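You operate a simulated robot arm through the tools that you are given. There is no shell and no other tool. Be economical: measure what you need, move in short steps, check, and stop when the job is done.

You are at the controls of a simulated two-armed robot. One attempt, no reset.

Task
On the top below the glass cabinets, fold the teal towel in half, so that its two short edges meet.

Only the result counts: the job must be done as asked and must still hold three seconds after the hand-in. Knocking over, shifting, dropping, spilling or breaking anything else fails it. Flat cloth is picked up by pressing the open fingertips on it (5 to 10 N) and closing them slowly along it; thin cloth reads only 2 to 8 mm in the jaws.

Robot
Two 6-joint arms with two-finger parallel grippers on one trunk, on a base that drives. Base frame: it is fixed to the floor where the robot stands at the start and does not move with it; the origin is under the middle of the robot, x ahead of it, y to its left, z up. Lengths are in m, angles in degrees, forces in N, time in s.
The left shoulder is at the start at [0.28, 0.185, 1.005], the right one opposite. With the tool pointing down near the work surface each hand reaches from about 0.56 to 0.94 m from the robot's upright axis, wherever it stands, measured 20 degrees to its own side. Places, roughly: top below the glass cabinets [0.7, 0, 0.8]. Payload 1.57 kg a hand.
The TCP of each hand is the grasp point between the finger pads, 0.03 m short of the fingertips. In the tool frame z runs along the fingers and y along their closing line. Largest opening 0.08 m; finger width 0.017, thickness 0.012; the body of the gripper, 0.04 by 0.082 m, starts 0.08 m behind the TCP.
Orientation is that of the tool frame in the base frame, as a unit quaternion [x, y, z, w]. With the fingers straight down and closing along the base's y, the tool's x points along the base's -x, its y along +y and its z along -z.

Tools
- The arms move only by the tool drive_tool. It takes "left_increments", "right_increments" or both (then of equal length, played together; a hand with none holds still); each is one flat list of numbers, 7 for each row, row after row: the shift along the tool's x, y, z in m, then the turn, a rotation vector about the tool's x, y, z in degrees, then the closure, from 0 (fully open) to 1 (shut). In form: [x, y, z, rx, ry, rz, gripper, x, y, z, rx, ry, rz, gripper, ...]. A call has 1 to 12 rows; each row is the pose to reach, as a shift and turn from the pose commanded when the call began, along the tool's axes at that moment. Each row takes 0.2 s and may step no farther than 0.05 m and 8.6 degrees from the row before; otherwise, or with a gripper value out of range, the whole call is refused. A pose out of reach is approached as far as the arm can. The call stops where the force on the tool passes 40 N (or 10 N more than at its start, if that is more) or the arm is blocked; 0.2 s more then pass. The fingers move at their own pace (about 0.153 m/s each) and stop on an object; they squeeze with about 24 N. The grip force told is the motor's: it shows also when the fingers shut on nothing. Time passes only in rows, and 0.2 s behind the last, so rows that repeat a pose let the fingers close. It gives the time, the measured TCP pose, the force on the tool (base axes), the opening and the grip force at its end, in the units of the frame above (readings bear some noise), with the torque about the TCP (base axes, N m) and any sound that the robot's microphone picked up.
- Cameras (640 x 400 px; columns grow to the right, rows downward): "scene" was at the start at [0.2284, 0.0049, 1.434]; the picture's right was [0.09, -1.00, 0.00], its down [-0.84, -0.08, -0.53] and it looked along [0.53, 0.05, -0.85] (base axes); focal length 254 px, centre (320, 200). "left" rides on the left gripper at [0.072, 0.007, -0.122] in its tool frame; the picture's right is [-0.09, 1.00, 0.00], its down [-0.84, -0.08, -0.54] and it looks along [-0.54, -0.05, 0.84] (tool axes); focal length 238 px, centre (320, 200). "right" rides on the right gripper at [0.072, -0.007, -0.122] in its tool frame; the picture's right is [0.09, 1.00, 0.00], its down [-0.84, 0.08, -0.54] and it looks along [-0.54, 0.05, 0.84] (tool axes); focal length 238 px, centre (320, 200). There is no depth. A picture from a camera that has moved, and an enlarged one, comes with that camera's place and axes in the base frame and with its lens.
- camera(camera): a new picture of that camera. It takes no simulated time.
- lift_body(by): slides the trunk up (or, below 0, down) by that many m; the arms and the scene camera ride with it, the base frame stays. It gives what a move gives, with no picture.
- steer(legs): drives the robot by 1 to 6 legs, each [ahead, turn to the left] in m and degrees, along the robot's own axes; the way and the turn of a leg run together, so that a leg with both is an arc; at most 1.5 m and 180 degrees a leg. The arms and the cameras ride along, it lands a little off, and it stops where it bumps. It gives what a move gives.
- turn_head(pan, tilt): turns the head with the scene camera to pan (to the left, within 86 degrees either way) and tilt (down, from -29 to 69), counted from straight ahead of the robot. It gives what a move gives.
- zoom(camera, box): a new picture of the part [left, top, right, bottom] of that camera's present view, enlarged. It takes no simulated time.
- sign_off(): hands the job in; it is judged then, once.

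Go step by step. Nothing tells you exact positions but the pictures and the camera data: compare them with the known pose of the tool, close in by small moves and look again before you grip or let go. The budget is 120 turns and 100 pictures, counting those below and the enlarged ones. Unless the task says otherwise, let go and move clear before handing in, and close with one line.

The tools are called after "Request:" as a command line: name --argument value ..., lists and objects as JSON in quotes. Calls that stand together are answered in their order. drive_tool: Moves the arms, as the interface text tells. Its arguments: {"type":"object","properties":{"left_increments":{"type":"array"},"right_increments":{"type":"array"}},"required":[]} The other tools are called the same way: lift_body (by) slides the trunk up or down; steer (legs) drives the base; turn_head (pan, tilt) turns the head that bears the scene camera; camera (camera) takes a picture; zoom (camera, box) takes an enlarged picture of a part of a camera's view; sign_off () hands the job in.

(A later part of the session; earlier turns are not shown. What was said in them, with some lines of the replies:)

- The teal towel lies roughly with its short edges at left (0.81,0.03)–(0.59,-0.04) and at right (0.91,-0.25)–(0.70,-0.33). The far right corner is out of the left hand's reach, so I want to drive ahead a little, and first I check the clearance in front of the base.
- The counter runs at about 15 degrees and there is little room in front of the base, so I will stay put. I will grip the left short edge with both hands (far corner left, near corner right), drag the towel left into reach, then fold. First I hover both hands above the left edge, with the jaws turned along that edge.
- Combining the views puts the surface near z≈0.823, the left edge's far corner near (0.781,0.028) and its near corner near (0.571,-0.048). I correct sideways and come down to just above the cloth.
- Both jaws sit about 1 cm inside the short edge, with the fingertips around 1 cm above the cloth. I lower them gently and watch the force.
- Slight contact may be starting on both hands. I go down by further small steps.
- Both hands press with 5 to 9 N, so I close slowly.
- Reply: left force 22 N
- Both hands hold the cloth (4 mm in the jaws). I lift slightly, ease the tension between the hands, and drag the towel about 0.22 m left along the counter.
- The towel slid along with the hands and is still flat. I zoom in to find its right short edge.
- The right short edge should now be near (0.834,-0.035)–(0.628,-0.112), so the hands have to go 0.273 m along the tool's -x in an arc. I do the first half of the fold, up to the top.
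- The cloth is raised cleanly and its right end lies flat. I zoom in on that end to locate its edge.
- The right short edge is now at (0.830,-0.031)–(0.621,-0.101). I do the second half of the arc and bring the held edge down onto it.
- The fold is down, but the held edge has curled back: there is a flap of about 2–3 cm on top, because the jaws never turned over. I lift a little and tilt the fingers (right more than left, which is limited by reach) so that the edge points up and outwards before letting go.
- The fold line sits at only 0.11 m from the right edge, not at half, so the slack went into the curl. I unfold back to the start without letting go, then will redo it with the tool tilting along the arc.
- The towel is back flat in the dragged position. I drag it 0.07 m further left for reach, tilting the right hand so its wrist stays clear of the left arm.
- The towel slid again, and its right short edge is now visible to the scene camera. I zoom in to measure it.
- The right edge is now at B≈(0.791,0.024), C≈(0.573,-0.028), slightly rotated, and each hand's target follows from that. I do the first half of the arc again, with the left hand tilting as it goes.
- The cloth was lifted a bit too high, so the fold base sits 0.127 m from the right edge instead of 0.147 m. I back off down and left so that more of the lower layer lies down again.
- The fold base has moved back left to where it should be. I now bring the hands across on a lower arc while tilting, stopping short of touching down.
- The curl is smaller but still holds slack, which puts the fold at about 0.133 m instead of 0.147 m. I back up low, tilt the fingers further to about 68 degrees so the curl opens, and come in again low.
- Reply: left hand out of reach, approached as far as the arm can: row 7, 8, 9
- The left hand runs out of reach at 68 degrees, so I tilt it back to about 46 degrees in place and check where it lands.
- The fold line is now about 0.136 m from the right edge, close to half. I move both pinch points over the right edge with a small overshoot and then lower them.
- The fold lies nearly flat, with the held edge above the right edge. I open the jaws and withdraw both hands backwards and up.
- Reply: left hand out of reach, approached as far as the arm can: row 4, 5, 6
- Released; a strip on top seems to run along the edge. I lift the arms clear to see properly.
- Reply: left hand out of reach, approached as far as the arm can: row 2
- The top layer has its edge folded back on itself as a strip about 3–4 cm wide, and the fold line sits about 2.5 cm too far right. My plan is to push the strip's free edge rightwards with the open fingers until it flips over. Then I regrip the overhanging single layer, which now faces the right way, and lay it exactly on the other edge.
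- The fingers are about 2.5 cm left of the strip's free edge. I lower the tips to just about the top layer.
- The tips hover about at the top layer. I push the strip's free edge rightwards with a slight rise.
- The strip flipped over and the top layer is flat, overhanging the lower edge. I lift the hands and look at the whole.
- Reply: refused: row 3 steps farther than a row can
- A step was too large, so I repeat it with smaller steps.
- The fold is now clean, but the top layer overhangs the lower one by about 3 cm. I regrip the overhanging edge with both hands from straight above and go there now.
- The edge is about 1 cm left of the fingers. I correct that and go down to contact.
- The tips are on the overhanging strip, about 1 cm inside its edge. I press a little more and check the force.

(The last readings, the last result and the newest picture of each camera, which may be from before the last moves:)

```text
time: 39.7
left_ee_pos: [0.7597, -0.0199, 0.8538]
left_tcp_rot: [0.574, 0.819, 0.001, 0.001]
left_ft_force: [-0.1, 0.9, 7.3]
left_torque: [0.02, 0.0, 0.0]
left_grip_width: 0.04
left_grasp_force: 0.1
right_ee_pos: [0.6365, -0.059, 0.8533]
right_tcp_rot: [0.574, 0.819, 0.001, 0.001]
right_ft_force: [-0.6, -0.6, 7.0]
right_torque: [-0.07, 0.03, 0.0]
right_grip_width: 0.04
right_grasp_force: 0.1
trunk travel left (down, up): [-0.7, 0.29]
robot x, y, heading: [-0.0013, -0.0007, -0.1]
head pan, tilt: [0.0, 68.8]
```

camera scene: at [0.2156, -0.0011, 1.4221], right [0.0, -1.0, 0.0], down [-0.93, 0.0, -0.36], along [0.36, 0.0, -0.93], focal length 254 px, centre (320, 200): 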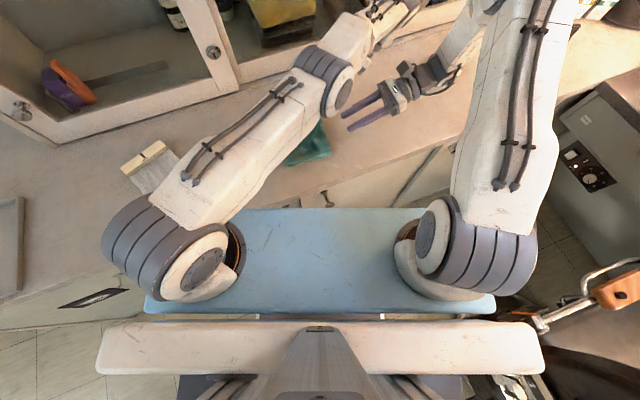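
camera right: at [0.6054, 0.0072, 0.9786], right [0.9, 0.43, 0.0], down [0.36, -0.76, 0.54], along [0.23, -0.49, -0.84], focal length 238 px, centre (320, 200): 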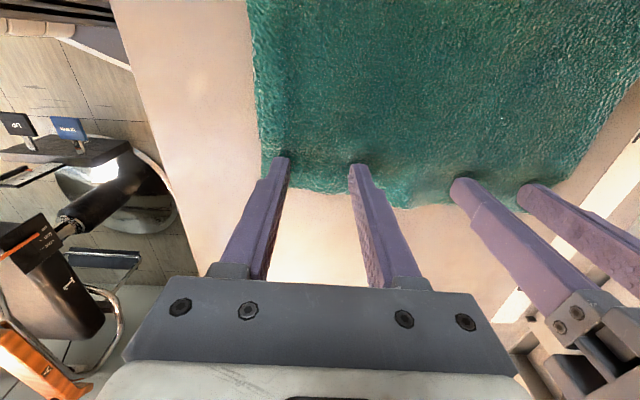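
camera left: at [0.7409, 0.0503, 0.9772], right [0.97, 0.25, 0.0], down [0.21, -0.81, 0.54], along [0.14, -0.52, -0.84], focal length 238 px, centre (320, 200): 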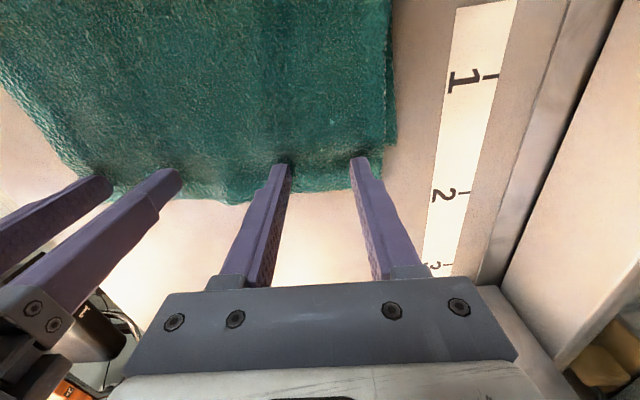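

Both press with 7 N, so I close slowly and then lift slightly.

Request:
drive_tool --left_increments '[0, 0, 0, 0, 0, 0, 0.56, 0, 0, 0, 0, 0, 0, 0.62, 0, 0, 0, 0, 0, 0, 0.68, 0, 0, 0, 0, 0, 0, 0.74, 0, 0, 0, 0, 0, 0, 0.8, 0, 0, 0, 0, 0, 0, 0.86, 0, 0, 0, 0, 0, 0, 0.92, 0, 0, 0, 0, 0, 0, 0.98, 0, 0, 0, 0, 0, 0, 1, 0, 0, 0, 0, 0, 0, 1, 0, -0.002, -0.015, 0, 0, 0, 1, 0.005, -0.003, -0.03, 0, 0, 0, 1]' --right_increments '[0, 0, 0, 0, 0, 0, 0.56, 0, 0, 0, 0, 0, 0, 0.62, 0, 0, 0, 0, 0, 0, 0.68, 0, 0, 0, 0, 0, 0, 0.74, 0, 0, 0, 0, 0, 0, 0.8, 0, 0, 0, 0, 0, 0, 0.86, 0, 0, 0, 0, 0, 0, 0.92, 0, 0, 0, 0, 0, 0, 0.98, 0, 0, 0, 0, 0, 0, 1, 0, 0, 0, 0, 0, 0, 1, 0, 0.002, -0.015, 0, 0, 0, 1, 0.005, 0.003, -0.03, 0, 0, 0, 1]'

Request:
camera --camera "left"

Request:
zoom --camera "scene" --box '[240, 70, 370, 180]'

```text
time: 42.3
left_ee_pos: [0.755, -0.0137, 0.8832]
left_tcp_rot: [0.573, 0.819, 0.0, 0.0]
left_ft_force: [-11.9, -3.7, -0.4]
left_torque: [-0.08, 0.42, -0.04]
left_grip_width: 0.0047
left_grasp_force: 23.9
right_ee_pos: [0.6392, -0.0526, 0.8829]
right_tcp_rot: [0.574, 0.819, 0.001, 0.0]
right_ft_force: [11.6, 3.7, 0.2]
right_torque: [0.13, -0.34, -0.05]
right_grip_width: 0.0039
right_grasp_force: 23.7
trunk travel left (down, up): [-0.7, 0.29]
robot x, y, heading: [0.0004, 0.0013, 0.1]
head pan, tilt: [0.0, 68.8]
```

```text
30 pictures are left
camera left: at [0.7367, 0.0547, 1.0049], right [0.97, 0.25, 0.0], down [0.21, -0.81, 0.54], along [0.14, -0.52, -0.84], focal length 238 px, centre (320, 200)
```

left: 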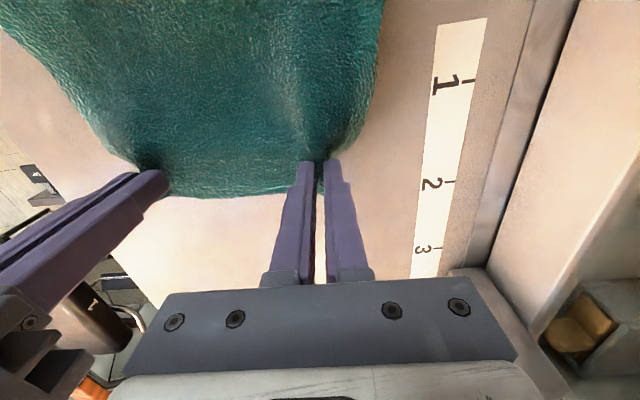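

```text
3.64 times, centred on (305, 125) of scene
camera zoom: at [0.2157, -0.0013, 1.422], right [0.0, -1.0, 0.0], down [-0.93, 0.0, -0.36], along [0.36, 0.0, -0.93], focal length 925 px, centre (374, 473)
```

zoom: 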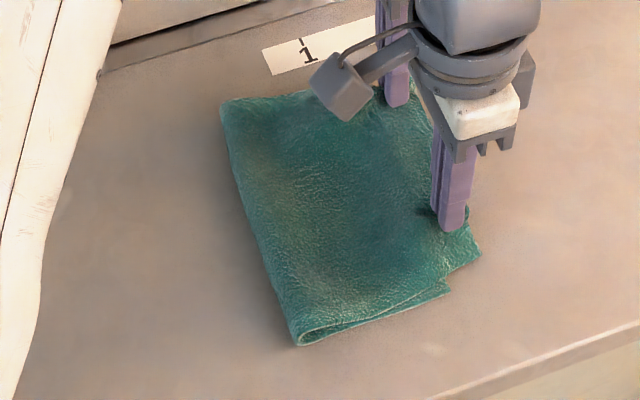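

Only the top layer is held, and the lower corner C is visible. I lift and carry the edge back leftwards so that the fold line can shift left.

Request:
drive_tool --left_increments '[0.01, -0.002, -0.02, 0, 0, 0, 1, 0.025, -0.003, -0.035, 0, 0, 0, 1, 0.045, -0.003, -0.045, 0, 0, 0, 1, 0.065, -0.003, -0.048, 0, 0, 0, 1, 0.085, -0.003, -0.045, 0, 0, 0, 1, 0.1, -0.003, -0.04, 0, 0, 0, 1]' --right_increments '[0.01, 0.002, -0.02, 0, 0, 0, 1, 0.025, 0.003, -0.035, 0, 0, 0, 1, 0.045, 0.003, -0.045, 0, 0, 0, 1, 0.065, 0.003, -0.048, 0, 0, 0, 1, 0.085, 0.003, -0.045, 0, 0, 0, 1, 0.1, 0.003, -0.04, 0, 0, 0, 1]'

Request:
zoom --camera "scene" --box '[240, 70, 370, 180]'

Request:
camera --camera "left"

```text
time: 43.7
left_ee_pos: [0.7168, 0.0789, 0.9216]
left_tcp_rot: [0.574, 0.819, 0.0, 0.0]
left_ft_force: [-2.5, -1.2, -0.2]
left_torque: [0.0, 0.02, -0.01]
left_grip_width: 0.0045
left_grasp_force: 24.0
right_ee_pos: [0.6075, 0.0427, 0.9235]
right_tcp_rot: [0.574, 0.819, 0.0, 0.0]
right_ft_force: [0.4, 0.2, 0.4]
right_torque: [0.0, -0.03, 0.02]
right_grip_width: 0.003
right_grasp_force: 23.1
trunk travel left (down, up): [-0.7, 0.29]
robot x, y, heading: [0.0004, -0.0019, -0.0]
head pan, tilt: [0.0, 68.8]
```

```text
3.64 times, centred on (305, 125) of scene
camera zoom: at [0.2156, -0.0013, 1.4222], right [0.0, -1.0, 0.0], down [-0.93, 0.0, -0.36], along [0.36, 0.0, -0.93], focal length 925 px, centre (374, 473)
```

zoom: 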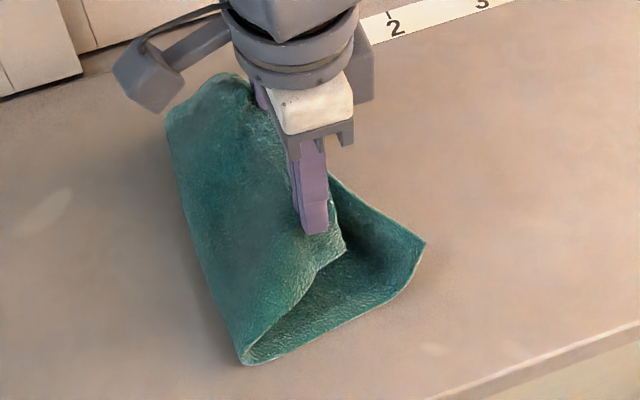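

```text
27 pictures are left
camera left: at [0.6981, 0.1478, 1.0441], right [0.97, 0.25, 0.0], down [0.21, -0.81, 0.54], along [0.14, -0.52, -0.84], focal length 238 px, centre (320, 200)
```

left: 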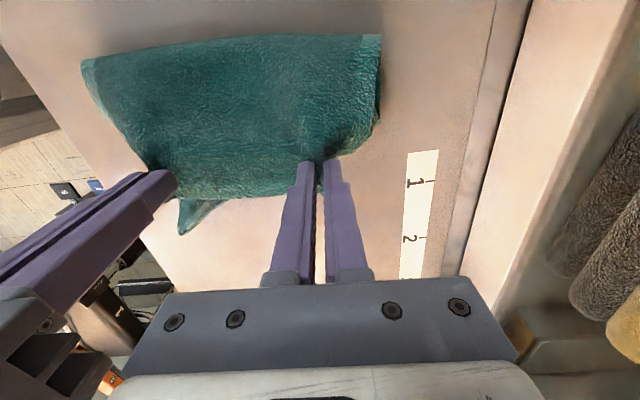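

The left hand has caught the lower layer as well, because the overhang there was narrower. I go back the same way and set it down.

Request:
drive_tool --left_increments '[-0.015, 0, -0.005, 0, 0, 0, 1, -0.035, 0, -0.008, 0, 0, 0, 1, -0.055, 0, -0.005, 0, 0, 0, 1, -0.075, 0.001, 0.005, 0, 0, 0, 1, -0.09, 0.002, 0.02, 0, 0, 0, 1, -0.1, 0.003, 0.04, 0, 0, 0, 1, -0.107, 0.004, 0.055, 0, 0, 0, 1, -0.11, 0.005, 0.064, 0, 0, 0, 1, -0.11, 0.005, 0.064, 0, 0, 0, 1]' --right_increments '[-0.015, 0, -0.005, 0, 0, 0, 1, -0.035, 0, -0.008, 0, 0, 0, 1, -0.055, 0, -0.005, 0, 0, 0, 1, -0.075, -0.001, 0.005, 0, 0, 0, 1, -0.09, -0.002, 0.02, 0, 0, 0, 1, -0.1, -0.003, 0.04, 0, 0, 0, 1, -0.107, -0.004, 0.055, 0, 0, 0, 1, -0.11, -0.005, 0.064, 0, 0, 0, 1, -0.11, -0.005, 0.064, 0, 0, 0, 1]'

Request:
zoom --camera "scene" --box '[240, 70, 370, 180]'

Request:
camera --camera "left"

```text
time: 45.7
left_ee_pos: [0.7566, -0.0233, 0.8565]
left_tcp_rot: [0.573, 0.819, 0.0, -0.001]
left_ft_force: [-12.4, -3.5, -0.1]
left_torque: [-0.12, 0.41, -0.06]
left_grip_width: 0.0047
left_grasp_force: 24.0
right_ee_pos: [0.6411, -0.0632, 0.8591]
right_tcp_rot: [0.574, 0.819, 0.001, 0.001]
right_ft_force: [13.8, 3.9, 0.3]
right_torque: [0.16, -0.44, -0.02]
right_grip_width: 0.0036
right_grasp_force: 24.0
trunk travel left (down, up): [-0.7, 0.29]
robot x, y, heading: [0.0015, 0.0006, -0.1]
head pan, tilt: [0.0, 68.8]
```

```text
3.64 times, centred on (305, 125) of scene
camera zoom: at [0.2157, -0.0012, 1.4222], right [0.0, -1.0, 0.0], down [-0.93, 0.0, -0.36], along [0.36, 0.0, -0.93], focal length 925 px, centre (374, 473)
```

zoom: 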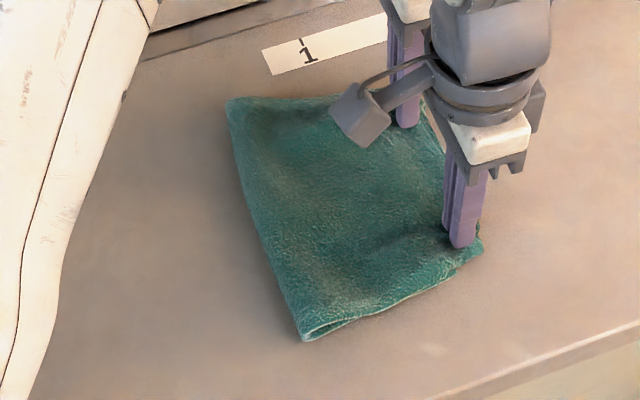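

```text
25 pictures are left
camera left: at [0.7396, 0.0456, 0.9791], right [0.97, 0.25, 0.0], down [0.21, -0.81, 0.54], along [0.14, -0.52, -0.84], focal length 238 px, centre (320, 200)
```

left: 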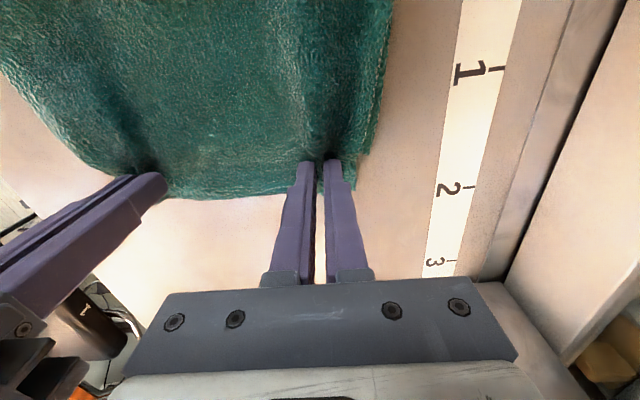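

I open the left hand only, lift it a little, and look at the overhang there while the right hand keeps its hold on the top layer.

Request:
drive_tool --left_increments '[0, 0, 0, 0, 0, 0, 0.8, 0, 0, 0, 0, 0, 0, 0.6, 0, 0, 0, 0, 0, 0, 0.5, 0, 0, -0.015, 0, 0, 0, 0.5, -0.01, 0, -0.03, 0, 0, 0, 0.5, -0.02, 0, -0.05, 0, 0, 0, 0.5]' --right_increments '[0, 0, 0, 0, 0, 0, 1, 0, 0, 0, 0, 0, 0, 1, 0, 0, 0, 0, 0, 0, 1, 0, 0, 0, 0, 0, 0, 1, 0, -0.003, 0, 0, 0, 0, 1, 0, -0.003, 0, 0, 0, 0, 1]'

Request:
camera --camera "left"

```text
time: 47.1
left_ee_pos: [0.7657, -0.0408, 0.9068]
left_tcp_rot: [0.574, 0.819, 0.0, 0.0]
left_ft_force: [-0.3, 0.2, -0.1]
left_torque: [-0.02, -0.02, -0.02]
left_grip_width: 0.0402
left_grasp_force: 0.1
right_ee_pos: [0.6364, -0.0639, 0.8587]
right_tcp_rot: [0.574, 0.819, 0.0, 0.0]
right_ft_force: [0.2, -0.6, -0.3]
right_torque: [0.02, 0.01, 0.02]
right_grip_width: 0.0033
right_grasp_force: 23.8
trunk travel left (down, up): [-0.7, 0.29]
robot x, y, heading: [0.0028, 0.0024, -0.1]
head pan, tilt: [0.0, 68.8]
```

```text
24 pictures are left
camera left: at [0.7483, 0.0266, 1.0296], right [0.97, 0.25, 0.0], down [0.21, -0.81, 0.54], along [0.14, -0.52, -0.84], focal length 238 px, centre (320, 200)
```

left: 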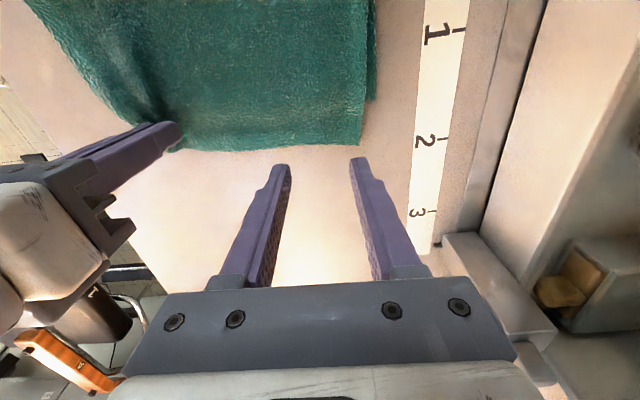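

At the far corner the top layer now overhangs the lower one by about 3.6 cm (A≈(0.802,-0.034), B≈(0.800,0.003)). I regrip the top edge with the left hand, about 8 mm inside its edge.

Request:
drive_tool --left_increments '[0.0048, -0.0044, 0.03, 0, 0, 0, 0.5, 0.0048, -0.0044, 0.045, 0, 0, 0, 0.5, 0.0048, -0.0044, 0.051, 0, 0, 0, 0.5, 0.0048, -0.0044, 0.0535, 0, 0, 0, 0.5]'

Request:
camera --camera "left"

```text
time: 48.1
left_ee_pos: [0.7583, -0.0386, 0.8542]
left_tcp_rot: [0.574, 0.819, 0.0, 0.0]
left_ft_force: [0.0, 0.4, 1.6]
left_torque: [0.01, 0.01, 0.0]
left_grip_width: 0.04
left_grasp_force: 0.0
right_ee_pos: [0.6368, -0.0631, 0.8586]
right_tcp_rot: [0.574, 0.819, 0.001, 0.0]
right_ft_force: [-0.5, -0.1, 0.5]
right_torque: [0.0, 0.04, 0.03]
right_grip_width: 0.0032
right_grasp_force: 23.8
trunk travel left (down, up): [-0.7, 0.29]
robot x, y, heading: [0.0011, 0.0001, 0.1]
head pan, tilt: [0.0, 68.8]
```

```text
23 pictures are left
camera left: at [0.7416, 0.0304, 0.977], right [0.97, 0.25, 0.0], down [0.21, -0.81, 0.54], along [0.14, -0.52, -0.84], focal length 238 px, centre (320, 200)
```

left: 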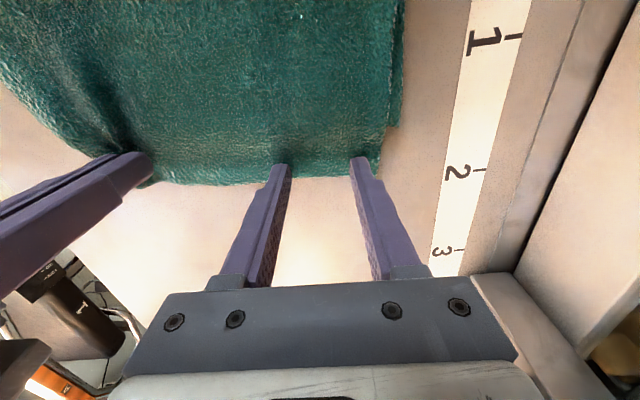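

The grip spot is good: the fingers are near the edge, and the lower layer ends well above them in the picture. I press a little more, close, then lift slightly.

Request:
drive_tool --left_increments '[0, 0, 0.0015, 0, 0, 0, 0.5, 0, 0, 0.0015, 0, 0, 0, 0.56, 0, 0, 0.0015, 0, 0, 0, 0.62, 0, 0, 0.0015, 0, 0, 0, 0.68, 0, 0, 0.0015, 0, 0, 0, 0.74, 0, 0, 0.0015, 0, 0, 0, 0.8, 0, 0, 0.0015, 0, 0, 0, 0.86, 0, 0, 0.0015, 0, 0, 0, 0.92, 0, 0, 0.0015, 0, 0, 0, 0.98, 0, 0, 0.0015, 0, 0, 0, 1, 0, -0.001, -0.012, 0, 0, 0, 1, 0.003, -0.002, -0.026, 0, 0, 0, 1]' --right_increments '[0, 0, 0, 0, 0, 0, 1, 0, 0, 0, 0, 0, 0, 1, 0, 0, 0, 0, 0, 0, 1, 0, 0, 0, 0, 0, 0, 1, 0, 0, 0, 0, 0, 0, 1, 0, 0, 0, 0, 0, 0, 1, 0, 0, 0, 0, 0, 0, 1, 0, 0, 0, 0, 0, 0, 1, 0, 0, 0, 0, 0, 0, 1, 0, 0, 0, 0, 0, 0, 1, 0, 0, -0.012, 0, 0, 0, 1, 0.003, 0, -0.024, 0, 0, 0, 1]'

Request:
camera --camera "left"

```text
time: 50.7
left_ee_pos: [0.7571, -0.0383, 0.8808]
left_tcp_rot: [0.574, 0.819, 0.0, 0.0]
left_ft_force: [0.3, -0.6, 0.2]
left_torque: [0.02, 0.01, -0.03]
left_grip_width: 0.0035
left_grasp_force: 24.2
right_ee_pos: [0.6366, -0.061, 0.8837]
right_tcp_rot: [0.573, 0.819, 0.0, 0.0]
right_ft_force: [0.2, 0.6, 0.3]
right_torque: [0.02, 0.0, 0.01]
right_grip_width: 0.0032
right_grasp_force: 24.2
trunk travel left (down, up): [-0.7, 0.29]
robot x, y, heading: [0.0023, -0.0039, 0.3]
head pan, tilt: [0.0, 68.8]
```

```text
22 pictures are left
camera left: at [0.7397, 0.0315, 1.0025], right [0.97, 0.25, 0.0], down [0.21, -0.81, 0.54], along [0.14, -0.52, -0.84], focal length 238 px, centre (320, 200)
```

left: 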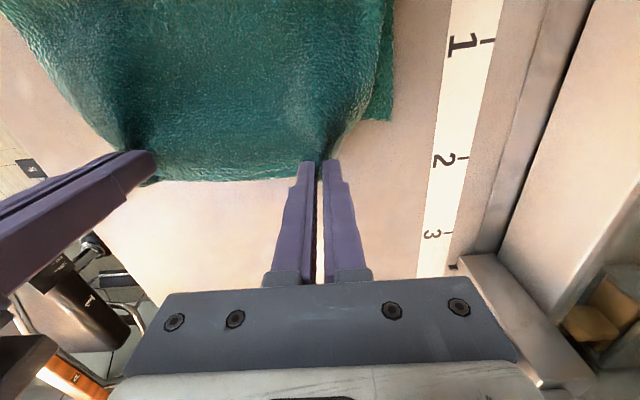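

This time only the top layer is held and the lower corner stays on the table. I carry the edge up and back left so that the fold line moves left.

Request:
drive_tool --left_increments '[0.01, 0, -0.02, 0, 0, 0, 1, 0.025, 0, -0.035, 0, 0, 0, 1, 0.045, 0, -0.045, 0, 0, 0, 1, 0.065, 0, -0.048, 0, 0, 0, 1, 0.085, 0, -0.045, 0, 0, 0, 1, 0.105, 0, -0.042, 0, 0, 0, 1, 0.12, 0, -0.038, 0, 0, 0, 1]' --right_increments '[0.01, 0, -0.02, 0, 0, 0, 1, 0.025, 0, -0.035, 0, 0, 0, 1, 0.045, 0, -0.045, 0, 0, 0, 1, 0.065, 0, -0.048, 0, 0, 0, 1, 0.085, 0, -0.045, 0, 0, 0, 1, 0.105, 0, -0.042, 0, 0, 0, 1, 0.12, 0, -0.038, 0, 0, 0, 1]'

Request:
zoom --camera "scene" --box '[240, 70, 370, 180]'

Request:
camera --camera "left"

```text
time: 52.3
left_ee_pos: [0.7166, 0.0755, 0.9208]
left_tcp_rot: [0.574, 0.819, 0.0, 0.001]
left_ft_force: [-0.1, 0.4, 0.1]
left_torque: [0.0, -0.01, 0.02]
left_grip_width: 0.0035
left_grasp_force: 23.6
right_ee_pos: [0.5943, 0.0518, 0.922]
right_tcp_rot: [0.574, 0.819, 0.0, -0.001]
right_ft_force: [0.6, 0.1, -0.8]
right_torque: [-0.02, -0.03, 0.0]
right_grip_width: 0.0034
right_grasp_force: 23.9
trunk travel left (down, up): [-0.7, 0.29]
robot x, y, heading: [-0.0003, -0.0002, 0.1]
head pan, tilt: [0.0, 68.8]
```

```text
3.64 times, centred on (305, 125) of scene
camera zoom: at [0.2156, -0.0013, 1.4222], right [0.0, -1.0, 0.0], down [-0.93, 0.0, -0.36], along [0.36, 0.0, -0.93], focal length 925 px, centre (374, 473)
```

zoom: 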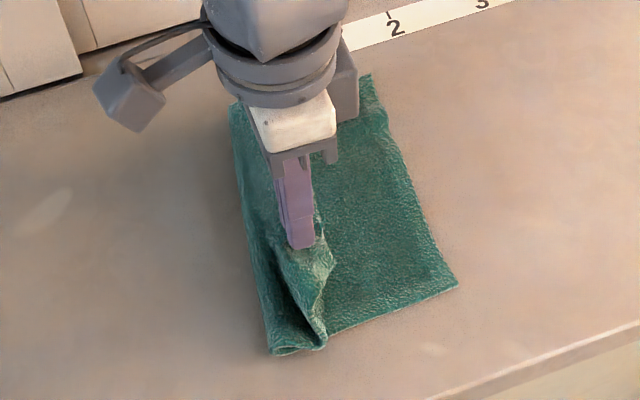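

```text
20 pictures are left
camera left: at [0.6987, 0.1441, 1.0412], right [0.97, 0.25, 0.0], down [0.21, -0.81, 0.54], along [0.14, -0.52, -0.84], focal length 238 px, centre (320, 200)
```

left: 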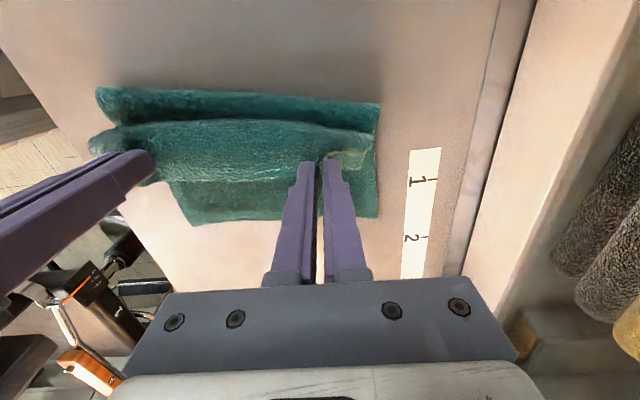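

The lower edge is clearly visible: B≈(0.799,0.000), C≈(0.596,-0.065). The fold line is 0.126 m (far) to 0.150 m (near) from it, and it should be 0.147 m. I lift further and carry back left to peel the fold to the right line.

Request:
drive_tool --left_increments '[0.01, 0.003, -0.02, 0, 0, 0, 1, 0.025, 0.006, -0.035, 0, 0, 0, 1, 0.045, 0.01, -0.045, 0, 0, 0, 1, 0.068, 0.014, -0.048, 0, 0, 0, 1, 0.09, 0.018, -0.045, 0, 0, 0, 1, 0.09, 0.018, -0.045, 0, 0, 0, 1]' --right_increments '[0.01, 0.001, -0.02, 0, 0, 0, 1, 0.02, 0.003, -0.035, 0, 0, 0, 1, 0.035, 0.005, -0.045, 0, 0, 0, 1, 0.055, 0.008, -0.048, 0, 0, 0, 1, 0.075, 0.01, -0.045, 0, 0, 0, 1, 0.075, 0.01, -0.045, 0, 0, 0, 1]'

Request:
camera --camera "left"

Request:
zoom --camera "scene" --box '[220, 70, 370, 190]'

```text
time: 53.7
left_ee_pos: [0.7023, 0.1677, 0.9633]
left_tcp_rot: [0.574, 0.819, 0.0, -0.001]
left_ft_force: [-7.1, -2.3, 0.0]
left_torque: [-0.08, 0.19, 0.04]
left_grip_width: 0.0038
left_grasp_force: 24.4
right_ee_pos: [0.5796, 0.1276, 0.966]
right_tcp_rot: [0.574, 0.819, 0.0, 0.001]
right_ft_force: [7.2, 3.1, -0.9]
right_torque: [0.09, -0.24, 0.03]
right_grip_width: 0.0032
right_grasp_force: 24.4
trunk travel left (down, up): [-0.7, 0.29]
robot x, y, heading: [-0.0005, 0.0016, 0.2]
head pan, tilt: [0.0, 68.8]
```

```text
19 pictures are left
camera left: at [0.6842, 0.2358, 1.0861], right [0.97, 0.25, 0.0], down [0.21, -0.81, 0.54], along [0.14, -0.52, -0.84], focal length 238 px, centre (320, 200)
```

left: 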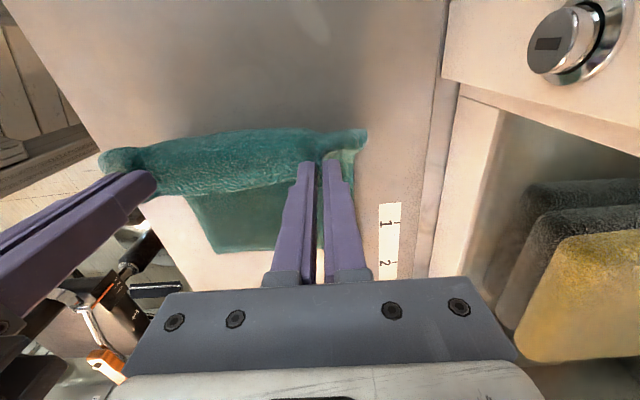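

```text
3.33 times, centred on (295, 130) of scene
camera zoom: at [0.2156, -0.001, 1.4222], right [0.0, -1.0, 0.0], down [-0.93, 0.0, -0.36], along [0.36, 0.0, -0.93], focal length 848 px, centre (403, 433)
```

zoom: 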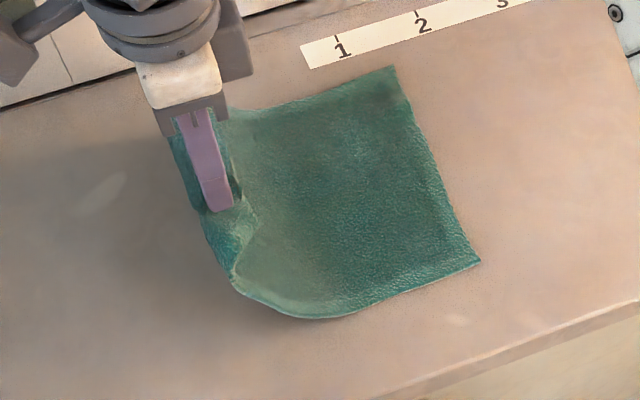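

The cloth now peels off near the half line. I lay the edge over onto B–C with a descending arc.

Request:
drive_tool --left_increments '[-0.03, -0.0006, 0.012, 0, 0, 0, 1, -0.06, -0.0012, 0.02, 0, 0, 0, 1, -0.09, -0.0018, 0.03, 0, 0, 0, 1, -0.115, -0.0023, 0.043, 0, 0, 0, 1, -0.137, -0.0028, 0.058, 0, 0, 0, 1, -0.155, -0.0031, 0.073, 0, 0, 0, 1, -0.168, -0.0034, 0.087, 0, 0, 0, 1, -0.176, -0.0036, 0.096, 0, 0, 0, 1, -0.1796, -0.0036, 0.1, 0, 0, 0, 1, -0.1796, -0.0036, 0.1, 0, 0, 0, 1]' --right_increments '[-0.0295, -0.0013, 0.012, 0, 0, 0, 1, -0.059, -0.0027, 0.02, 0, 0, 0, 1, -0.0884, -0.004, 0.03, 0, 0, 0, 1, -0.113, -0.005, 0.043, 0, 0, 0, 1, -0.1345, -0.006, 0.058, 0, 0, 0, 1, -0.1522, -0.007, 0.073, 0, 0, 0, 1, -0.165, -0.0075, 0.087, 0, 0, 0, 1, -0.1728, -0.008, 0.096, 0, 0, 0, 1, -0.1764, -0.008, 0.1, 0, 0, 0, 1, -0.1764, -0.008, 0.1, 0, 0, 0, 1]'

Request:
camera --camera "left"

Request:
zoom --camera "scene" --box '[220, 70, 370, 190]'

```text
time: 55.9
left_ee_pos: [0.76, -0.0033, 0.8634]
left_tcp_rot: [0.574, 0.819, 0.0, 0.0]
left_ft_force: [-12.2, -4.3, 0.6]
left_torque: [-0.11, 0.37, 0.04]
left_grip_width: 0.004
left_grasp_force: 24.3
right_ee_pos: [0.633, -0.0419, 0.8665]
right_tcp_rot: [0.574, 0.819, 0.0, -0.001]
right_ft_force: [12.3, 4.4, -0.4]
right_torque: [0.15, -0.41, 0.02]
right_grip_width: 0.0039
right_grasp_force: 24.1
trunk travel left (down, up): [-0.7, 0.29]
robot x, y, heading: [-0.0005, -0.0013, -0.0]
head pan, tilt: [0.0, 68.8]
```

```text
17 pictures are left
camera left: at [0.7418, 0.0659, 0.9849], right [0.97, 0.25, 0.0], down [0.21, -0.81, 0.54], along [0.14, -0.52, -0.84], focal length 238 px, centre (320, 200)
```

left: 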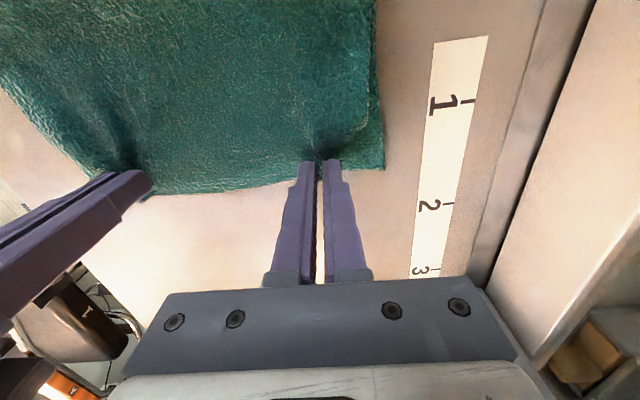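

```text
3.33 times, centred on (295, 130) of scene
camera zoom: at [0.2157, -0.0012, 1.4222], right [0.0, -1.0, 0.0], down [-0.93, 0.0, -0.36], along [0.36, 0.0, -0.93], focal length 848 px, centre (403, 433)
```

zoom: 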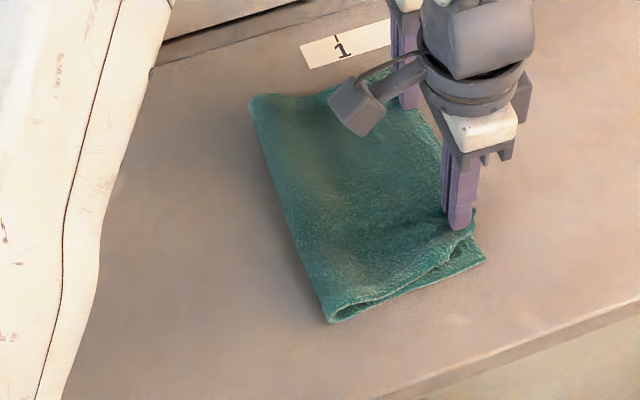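

The top edge now lies along the lower edge. I lower slightly, open the jaws (which spreads the gathered edge) and lift straight up.

Request:
drive_tool --left_increments '[0, 0, 0.002, 0, 0, 0, 1, 0, 0, 0.002, 0, 0, 0, 0.85, 0, 0, 0.002, 0, 0, 0, 0.7, 0, 0, 0.002, 0, 0, 0, 0.5, 0, 0, 0.002, 0, 0, 0, 0.5, 0, 0, -0.02, 0, 0, 0, 0.5, 0, 0, -0.06, 0, 0, 0, 0.5, 0, 0, -0.1, 0, 0, 0, 0.5, 0.04, 0, -0.11, 0, 0, 0, 0.5, 0.08, 0, -0.11, 0, 0, 0, 0.5]' --right_increments '[0, 0, 0.004, 0, 0, 0, 1, 0, 0, 0.004, 0, 0, 0, 0.85, 0, 0, 0.004, 0, 0, 0, 0.7, 0, 0, 0.004, 0, 0, 0, 0.5, 0, 0, 0.004, 0, 0, 0, 0.5, 0, 0, -0.02, 0, 0, 0, 0.5, 0, 0, -0.06, 0, 0, 0, 0.5, 0, 0, -0.1, 0, 0, 0, 0.5, -0.04, 0, -0.11, 0, 0, 0, 0.5, -0.08, 0, -0.11, 0, 0, 0, 0.5]'

Request:
zoom --camera "scene" --box '[240, 70, 370, 180]'

```text
time: 58.1
left_ee_pos: [0.7322, 0.0731, 0.9749]
left_tcp_rot: [0.573, 0.819, 0.0, 0.0]
left_ft_force: [-0.4, -0.7, 1.1]
left_torque: [-0.03, -0.01, 0.01]
left_grip_width: 0.0399
left_grasp_force: 0.1
right_ee_pos: [0.6611, -0.1175, 0.9766]
right_tcp_rot: [0.574, 0.819, 0.0, 0.0]
right_ft_force: [0.9, -0.7, -0.2]
right_torque: [0.0, -0.02, 0.03]
right_grip_width: 0.0399
right_grasp_force: 0.0
trunk travel left (down, up): [-0.7, 0.29]
robot x, y, heading: [-0.0012, 0.003, 0.1]
head pan, tilt: [0.0, 68.8]
```

```text
3.64 times, centred on (305, 125) of scene
camera zoom: at [0.2155, -0.0012, 1.4222], right [0.0, -1.0, 0.0], down [-0.93, 0.0, -0.36], along [0.36, 0.0, -0.93], focal length 925 px, centre (374, 473)
```

zoom: 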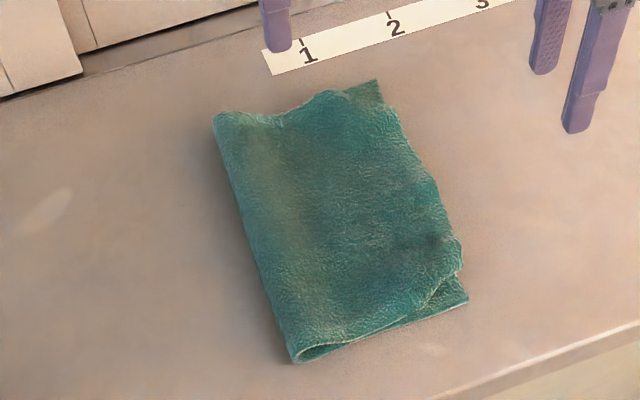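

The short edges meet; only the two gripped corners of the top layer are still drawn in by about 2 cm along the edge. I take a closer look.

Request:
zoom --camera "scene" --box '[275, 75, 345, 160]'

Request:
camera --camera "right"

```text
4.71 times, centred on (310, 118) of scene
camera zoom: at [0.2155, -0.0012, 1.4222], right [0.0, -1.0, 0.0], down [-0.93, 0.0, -0.36], along [0.36, 0.0, -0.93], focal length 1197 px, centre (367, 588)
```

zoom: 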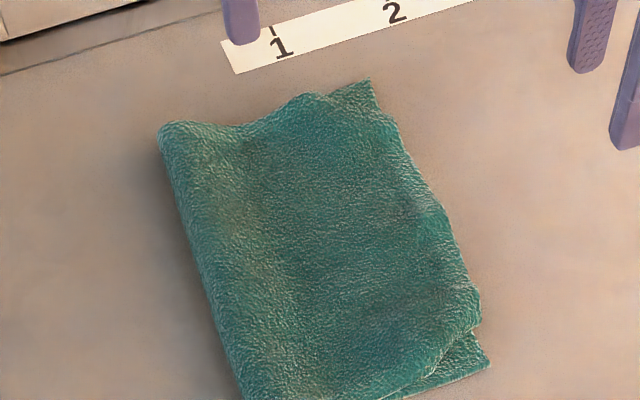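

```text
13 pictures are left
camera right: at [0.6304, -0.0531, 1.0991], right [0.9, 0.43, 0.0], down [0.36, -0.76, 0.54], along [0.23, -0.49, -0.84], focal length 238 px, centre (320, 200)
```

right: 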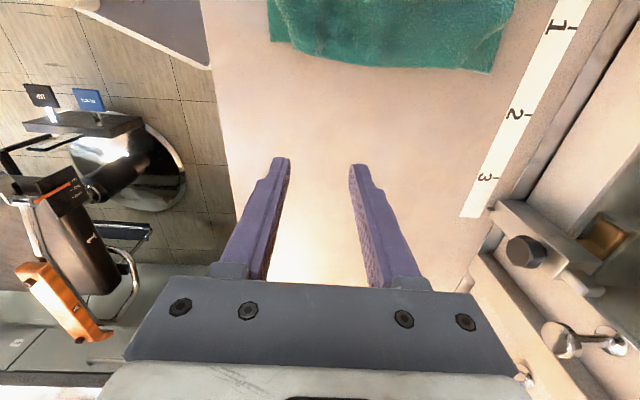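

The top corners A and D are drawn in along the edge by about 4 cm and 2.5 cm. I will smooth them outward: press lightly on the top layer near each corner and draw the hands apart along the edge. First I go down to just above the cloth.

Request:
drive_tool --left_increments '[-0.04, -0.013, 0.01, 0, 0, 0, 0.8, -0.075, -0.025, 0.03, 0, 0, 0, 0.8, -0.079, -0.0265, 0.065, 0, 0, 0, 0.8, -0.079, -0.0265, 0.095, 0, 0, 0, 0.8, -0.079, -0.0265, 0.108, 0, 0, 0, 0.8]' --right_increments '[0.04, -0.006, 0.01, 0, 0, 0, 0.8, 0.078, -0.012, 0.03, 0, 0, 0, 0.8, 0.081, -0.013, 0.065, 0, 0, 0, 0.8, 0.081, -0.013, 0.095, 0, 0, 0, 0.8, 0.081, -0.013, 0.108, 0, 0, 0, 0.8]'

Request:
camera --camera "left"

```text
time: 59.3
left_ee_pos: [0.7344, -0.0115, 0.8644]
left_tcp_rot: [0.573, 0.819, 0.0, 0.0]
left_ft_force: [0.3, 0.1, -0.3]
left_torque: [0.01, -0.01, 0.01]
left_grip_width: 0.0159
left_grasp_force: 0.0
right_ee_pos: [0.6194, -0.0469, 0.8689]
right_tcp_rot: [0.573, 0.819, 0.0, 0.001]
right_ft_force: [-0.8, -0.2, -0.3]
right_torque: [0.0, -0.03, 0.0]
right_grip_width: 0.0158
right_grasp_force: 0.1
trunk travel left (down, up): [-0.7, 0.29]
robot x, y, heading: [-0.0008, 0.0032, -0.4]
head pan, tilt: [0.0, 68.8]
```

```text
12 pictures are left
camera left: at [0.7171, 0.0578, 0.9881], right [0.97, 0.25, 0.0], down [0.21, -0.81, 0.54], along [0.14, -0.52, -0.84], focal length 238 px, centre (320, 200)
```

left: 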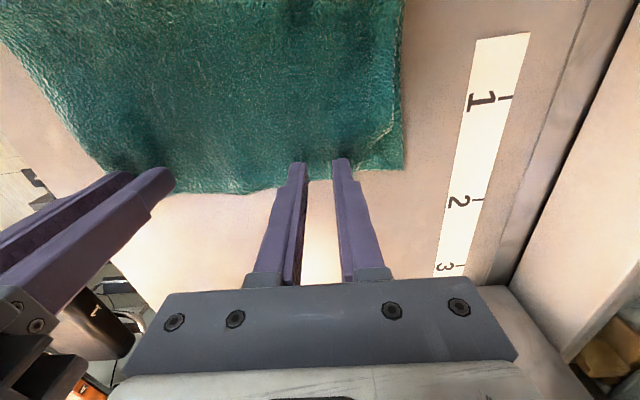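

The fingers are over the gathered corner. I lower until light contact.

Request:
drive_tool --left_increments '[0, 0, 0.002, 0, 0, 0, 0.8, 0, 0, 0.005, 0, 0, 0, 0.8]' --right_increments '[0, 0, 0.004, 0, 0, 0, 0.8, 0, 0, 0.008, 0, 0, 0, 0.8]'

```text
time: 59.9
left_ee_pos: [0.7345, -0.0115, 0.8613]
left_tcp_rot: [0.574, 0.819, 0.001, 0.0]
left_ft_force: [-0.1, -0.2, 0.8]
left_torque: [0.0, 0.0, -0.01]
left_grip_width: 0.016
left_grasp_force: 0.1
right_ee_pos: [0.6192, -0.0455, 0.8603]
right_tcp_rot: [0.574, 0.819, 0.0, 0.001]
right_ft_force: [0.5, 0.7, 2.5]
right_torque: [0.01, 0.0, 0.01]
right_grip_width: 0.0159
right_grasp_force: 0.0
trunk travel left (down, up): [-0.7, 0.29]
robot x, y, heading: [0.0036, 0.0019, 0.1]
head pan, tilt: [0.0, 68.8]
```

Contact begins. I press a bit more and draw the hands apart along the edge, then lift.

Request:
drive_tool --left_increments '[0, 0, 0.002, 0, 0, 0, 0.8, 0, 0.006, 0.002, 0, 0, 0, 0.8, 0, 0.012, 0.002, 0, 0, 0, 0.8, 0, 0.018, 0.002, 0, 0, 0, 0.8, 0, 0.024, 0.002, 0, 0, 0, 0.8, 0, 0.03, 0.002, 0, 0, 0, 0.8, 0, 0.034, 0.002, 0, 0, 0, 0.8, 0, 0.034, -0.02, 0, 0, 0, 0.8, 0, 0.034, -0.06, 0, 0, 0, 0.8, 0.01, 0.034, -0.1, 0, 0, 0, 0.8, 0.05, 0.034, -0.11, 0, 0, 0, 0.8]' --right_increments '[0, 0, 0.001, 0, 0, 0, 0.8, 0, -0.004, 0.001, 0, 0, 0, 0.8, 0, -0.008, 0.001, 0, 0, 0, 0.8, 0, -0.012, 0.001, 0, 0, 0, 0.8, 0, -0.016, 0.001, 0, 0, 0, 0.8, 0, -0.02, 0.001, 0, 0, 0, 0.8, 0, -0.024, 0.001, 0, 0, 0, 0.8, 0, -0.024, -0.02, 0, 0, 0, 0.8, 0, -0.024, -0.06, 0, 0, 0, 0.8, -0.01, -0.024, -0.1, 0, 0, 0, 0.8, -0.05, -0.024, -0.11, 0, 0, 0, 0.8]'

Request:
zoom --camera "scene" --box '[265, 75, 345, 170]'

```text
time: 62.3
left_ee_pos: [0.7523, 0.0455, 0.9698]
left_tcp_rot: [0.574, 0.819, 0.0, 0.0]
left_ft_force: [0.6, 0.9, -0.1]
left_torque: [0.0, -0.01, 0.01]
left_grip_width: 0.0162
left_grasp_force: 0.1
right_ee_pos: [0.6125, -0.1022, 0.9715]
right_tcp_rot: [0.574, 0.819, 0.0, 0.0]
right_ft_force: [-0.5, 0.7, -0.4]
right_torque: [0.03, -0.01, -0.01]
right_grip_width: 0.0156
right_grasp_force: 0.0
trunk travel left (down, up): [-0.7, 0.29]
robot x, y, heading: [-0.0016, -0.0004, -0.2]
head pan, tilt: [0.0, 68.8]
```

```text
4.21 times, centred on (305, 122) of scene
camera zoom: at [0.2155, -0.0013, 1.4222], right [0.0, -1.0, 0.0], down [-0.93, 0.0, -0.36], along [0.36, 0.0, -0.93], focal length 1071 px, centre (383, 526)
```

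zoom: 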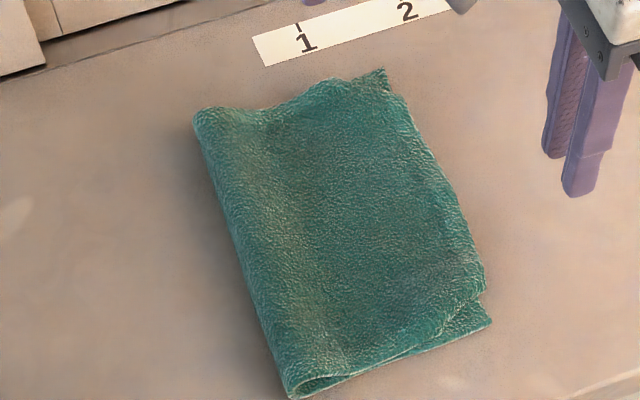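

That improved it: about 2 cm is left at each corner. I repeat the stroke once, starting closer to the corners.

Request:
drive_tool --left_increments '[-0.025, -0.014, 0.03, 0, 0, 0, 0.8, -0.047, -0.0256, 0.065, 0, 0, 0, 0.8, -0.047, -0.0256, 0.1, 0, 0, 0, 0.8, -0.047, -0.0256, 0.112, 0, 0, 0, 0.8, -0.047, -0.018, 0.112, 0, 0, 0, 0.8, -0.047, -0.01, 0.112, 0, 0, 0, 0.8, -0.047, -0.002, 0.112, 0, 0, 0, 0.8, -0.047, 0.004, 0.112, 0, 0, 0, 0.8, -0.047, 0.004, 0.08, 0, 0, 0, 0.8, -0.047, 0.004, 0.04, 0, 0, 0, 0.8, -0.02, 0.004, 0, 0, 0, 0, 0.8, 0.02, 0.004, -0.01, 0, 0, 0, 0.8]' --right_increments '[0.025, 0.012, 0.03, 0, 0, 0, 0.8, 0.049, 0.0227, 0.065, 0, 0, 0, 0.8, 0.049, 0.0227, 0.1, 0, 0, 0, 0.8, 0.049, 0.0227, 0.1125, 0, 0, 0, 0.8, 0.049, 0.017, 0.1125, 0, 0, 0, 0.8, 0.049, 0.01, 0.1125, 0, 0, 0, 0.8, 0.049, 0.004, 0.1125, 0, 0, 0, 0.8, 0.049, -0.002, 0.1125, 0, 0, 0, 0.8, 0.049, -0.002, 0.08, 0, 0, 0, 0.8, 0.049, -0.002, 0.04, 0, 0, 0, 0.8, 0.02, -0.002, 0, 0, 0, 0, 0.8, -0.02, -0.002, -0.01, 0, 0, 0, 0.8]'

Request:
zoom --camera "scene" --box '[265, 75, 345, 170]'

```text
time: 64.9
left_ee_pos: [0.7481, 0.0671, 0.9791]
left_tcp_rot: [0.574, 0.819, -0.001, 0.0]
left_ft_force: [0.2, 0.5, 0.1]
left_torque: [0.0, -0.01, 0.01]
left_grip_width: 0.0158
left_grasp_force: 0.0
right_ee_pos: [0.6178, -0.1204, 0.9814]
right_tcp_rot: [0.574, 0.819, 0.0, 0.0]
right_ft_force: [0.3, 0.4, -0.1]
right_torque: [0.01, 0.0, -0.02]
right_grip_width: 0.0163
right_grasp_force: 0.0
trunk travel left (down, up): [-0.7, 0.29]
robot x, y, heading: [-0.0005, -0.0016, -0.2]
head pan, tilt: [0.0, 68.8]
```

```text
4.21 times, centred on (305, 122) of scene
camera zoom: at [0.2155, -0.0013, 1.4222], right [0.0, -1.0, 0.0], down [-0.93, 0.0, -0.36], along [0.36, 0.0, -0.93], focal length 1071 px, centre (383, 526)
```

zoom: 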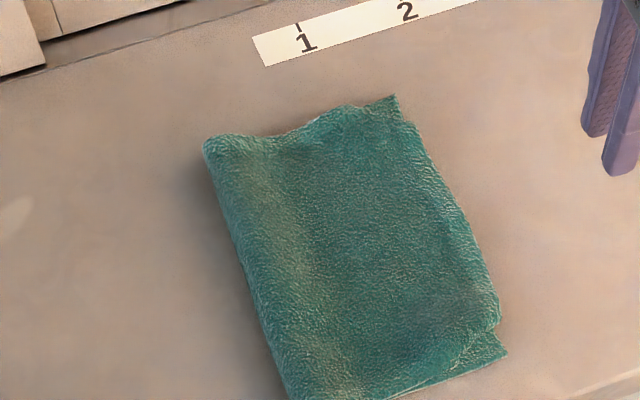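

The towel moved about 2 cm towards the front as a whole, but the corners hardly changed. I look closely at the far corner with the left hand's camera.

Request:
zoom --camera "left" --box '[160, 60, 400, 210]'

```text
2.67 times, centred on (280, 135) of left
camera zoom: at [0.7301, 0.1363, 1.1017], right [0.97, 0.25, 0.0], down [0.21, -0.81, 0.54], along [0.14, -0.52, -0.84], focal length 636 px, centre (427, 373)
```

zoom: 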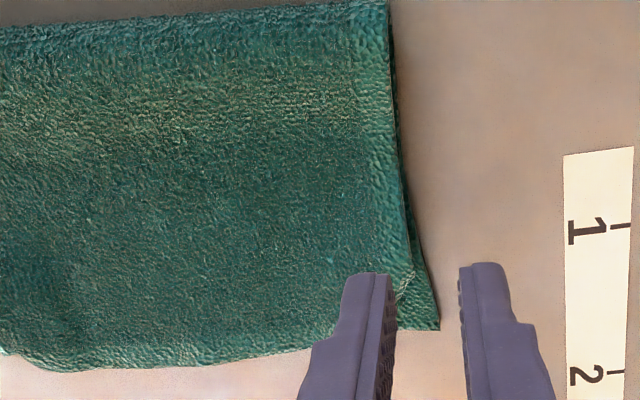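

The far top corner is only about 2–3 cm from B diagonally, and the middle of the edge matches within 1 cm. I do one light diagonal stroke with the left hand to draw that corner out.

Request:
drive_tool --left_increments '[-0.028, -0.015, 0.025, 0, 0, 0, 0.8, -0.055, -0.0306, 0.055, 0, 0, 0, 0.8, -0.055, -0.0306, 0.095, 0, 0, 0, 0.8, -0.055, -0.0306, 0.115, 0, 0, 0, 0.8, -0.055, -0.0306, 0.1195, 0, 0, 0, 0.8, -0.062, -0.0275, 0.1195, 0, 0, 0, 0.8, -0.07, -0.0245, 0.1195, 0, 0, 0, 0.8, -0.078, -0.021, 0.1195, 0, 0, 0, 0.8, -0.083, -0.019, 0.1195, 0, 0, 0, 0.8, -0.083, -0.019, 0.09, 0, 0, 0, 0.8, -0.083, -0.019, 0.05, 0, 0, 0, 0.8, -0.045, -0.01, 0.02, 0, 0, 0, 0.8]'

Request:
zoom --camera "left" --box '[160, 0, 480, 200]'

Request:
zoom --camera "scene" --box '[265, 75, 345, 170]'

```text
time: 67.5
left_ee_pos: [0.7525, 0.021, 0.9608]
left_tcp_rot: [0.574, 0.819, 0.0, 0.0]
left_ft_force: [-0.3, -0.2, -0.7]
left_torque: [0.0, 0.0, 0.03]
left_grip_width: 0.016
left_grasp_force: 0.1
right_ee_pos: [0.6179, -0.1203, 0.9802]
right_tcp_rot: [0.573, 0.82, 0.0, 0.0]
right_ft_force: [0.2, -0.2, -0.6]
right_torque: [-0.02, 0.03, 0.03]
right_grip_width: 0.0159
right_grasp_force: 0.0
trunk travel left (down, up): [-0.7, 0.29]
robot x, y, heading: [-0.0011, -0.0003, 0.1]
head pan, tilt: [0.0, 68.8]
```

```text
2.00 times, centred on (320, 100) of left
camera zoom: at [0.7349, 0.0898, 1.0835], right [0.97, 0.25, 0.0], down [0.21, -0.81, 0.54], along [0.14, -0.52, -0.84], focal length 477 px, centre (320, 400)
```

zoom: 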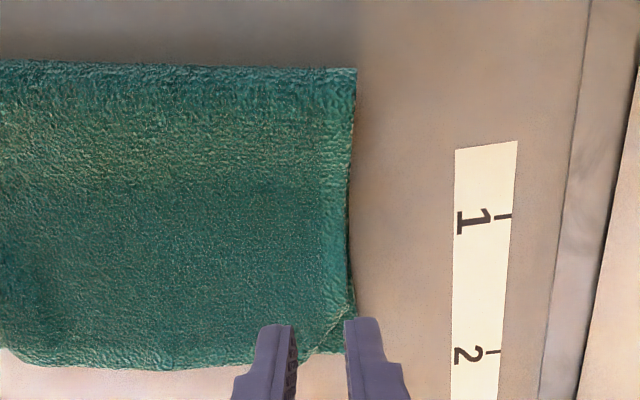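

```text
4.21 times, centred on (305, 122) of scene
camera zoom: at [0.2158, -0.0016, 1.4221], right [0.0, -1.0, 0.0], down [-0.93, 0.0, -0.36], along [0.36, 0.0, -0.93], focal length 1071 px, centre (383, 526)
```

zoom: 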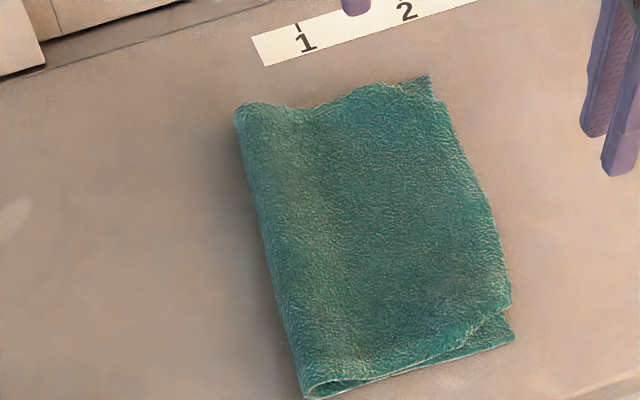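

The layers now move together; the towel is folded in half with the short edges meeting, and only the corner tips are slightly drawn in. I move the hands clear.

Request:
drive_tool --left_increments '[0.01, 0, -0.03, 0, 0, 0, 0.5, 0.04, 0, -0.06, 0, 0, 0, 0.5, 0.08, 0, -0.08, 0, 0, 0, 0.5, 0.12, -0.02, -0.08, 0, 0, 0, 0.5, 0.16, -0.04, -0.08, 0, 0, 0, 0.5]' --right_increments '[-0.02, 0, -0.02, 0, 0, 0, 0.5, -0.05, 0, -0.04, 0, 0, 0, 0.5, -0.09, -0.01, -0.05, 0, 0, 0, 0.5, -0.13, -0.02, -0.05, 0, 0, 0, 0.5, -0.16, -0.03, -0.05, 0, 0, 0, 0.5]'

Request:
camera --camera "scene"

```text
time: 68.7
left_ee_pos: [0.6605, 0.1568, 1.0431]
left_tcp_rot: [0.574, 0.819, 0.0, 0.0]
left_ft_force: [-0.9, -0.1, 0.3]
left_torque: [-0.01, 0.0, -0.01]
left_grip_width: 0.0397
left_grasp_force: 0.0
right_ee_pos: [0.645, -0.285, 1.0304]
right_tcp_rot: [0.573, 0.82, -0.001, 0.0]
right_ft_force: [-0.1, 0.0, -1.4]
right_torque: [0.03, 0.06, 0.03]
right_grip_width: 0.0399
right_grasp_force: 0.0
trunk travel left (down, up): [-0.7, 0.29]
robot x, y, heading: [0.0022, 0.0015, -0.1]
head pan, tilt: [0.0, 68.8]
```

```text
6 pictures are left
camera scene: at [0.2159, -0.0013, 1.4221], right [0.0, -1.0, 0.0], down [-0.93, 0.0, -0.36], along [0.36, 0.0, -0.93], focal length 254 px, centre (320, 200)
```

scene: 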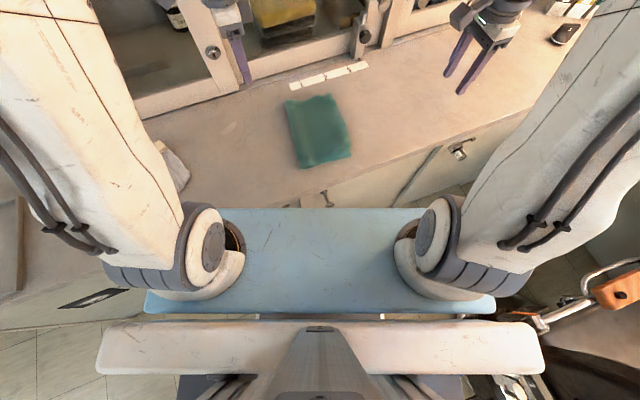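

The towel lies folded in half on the top, the hands are clear, and the brush and label strip look undisturbed. I hand in.

Request:
sign_off

```text
The job is handed in.
```

I folded the teal towel in half on the top, and its two short edges meet to within about 1 cm in the middle. The top layer's corners are drawn in by about 2 cm. I had to drag the towel about 0.3 m left along the top to bring it within reach. The brush and the label strip look undisturbed, both hands are clear, and the job is handed in.
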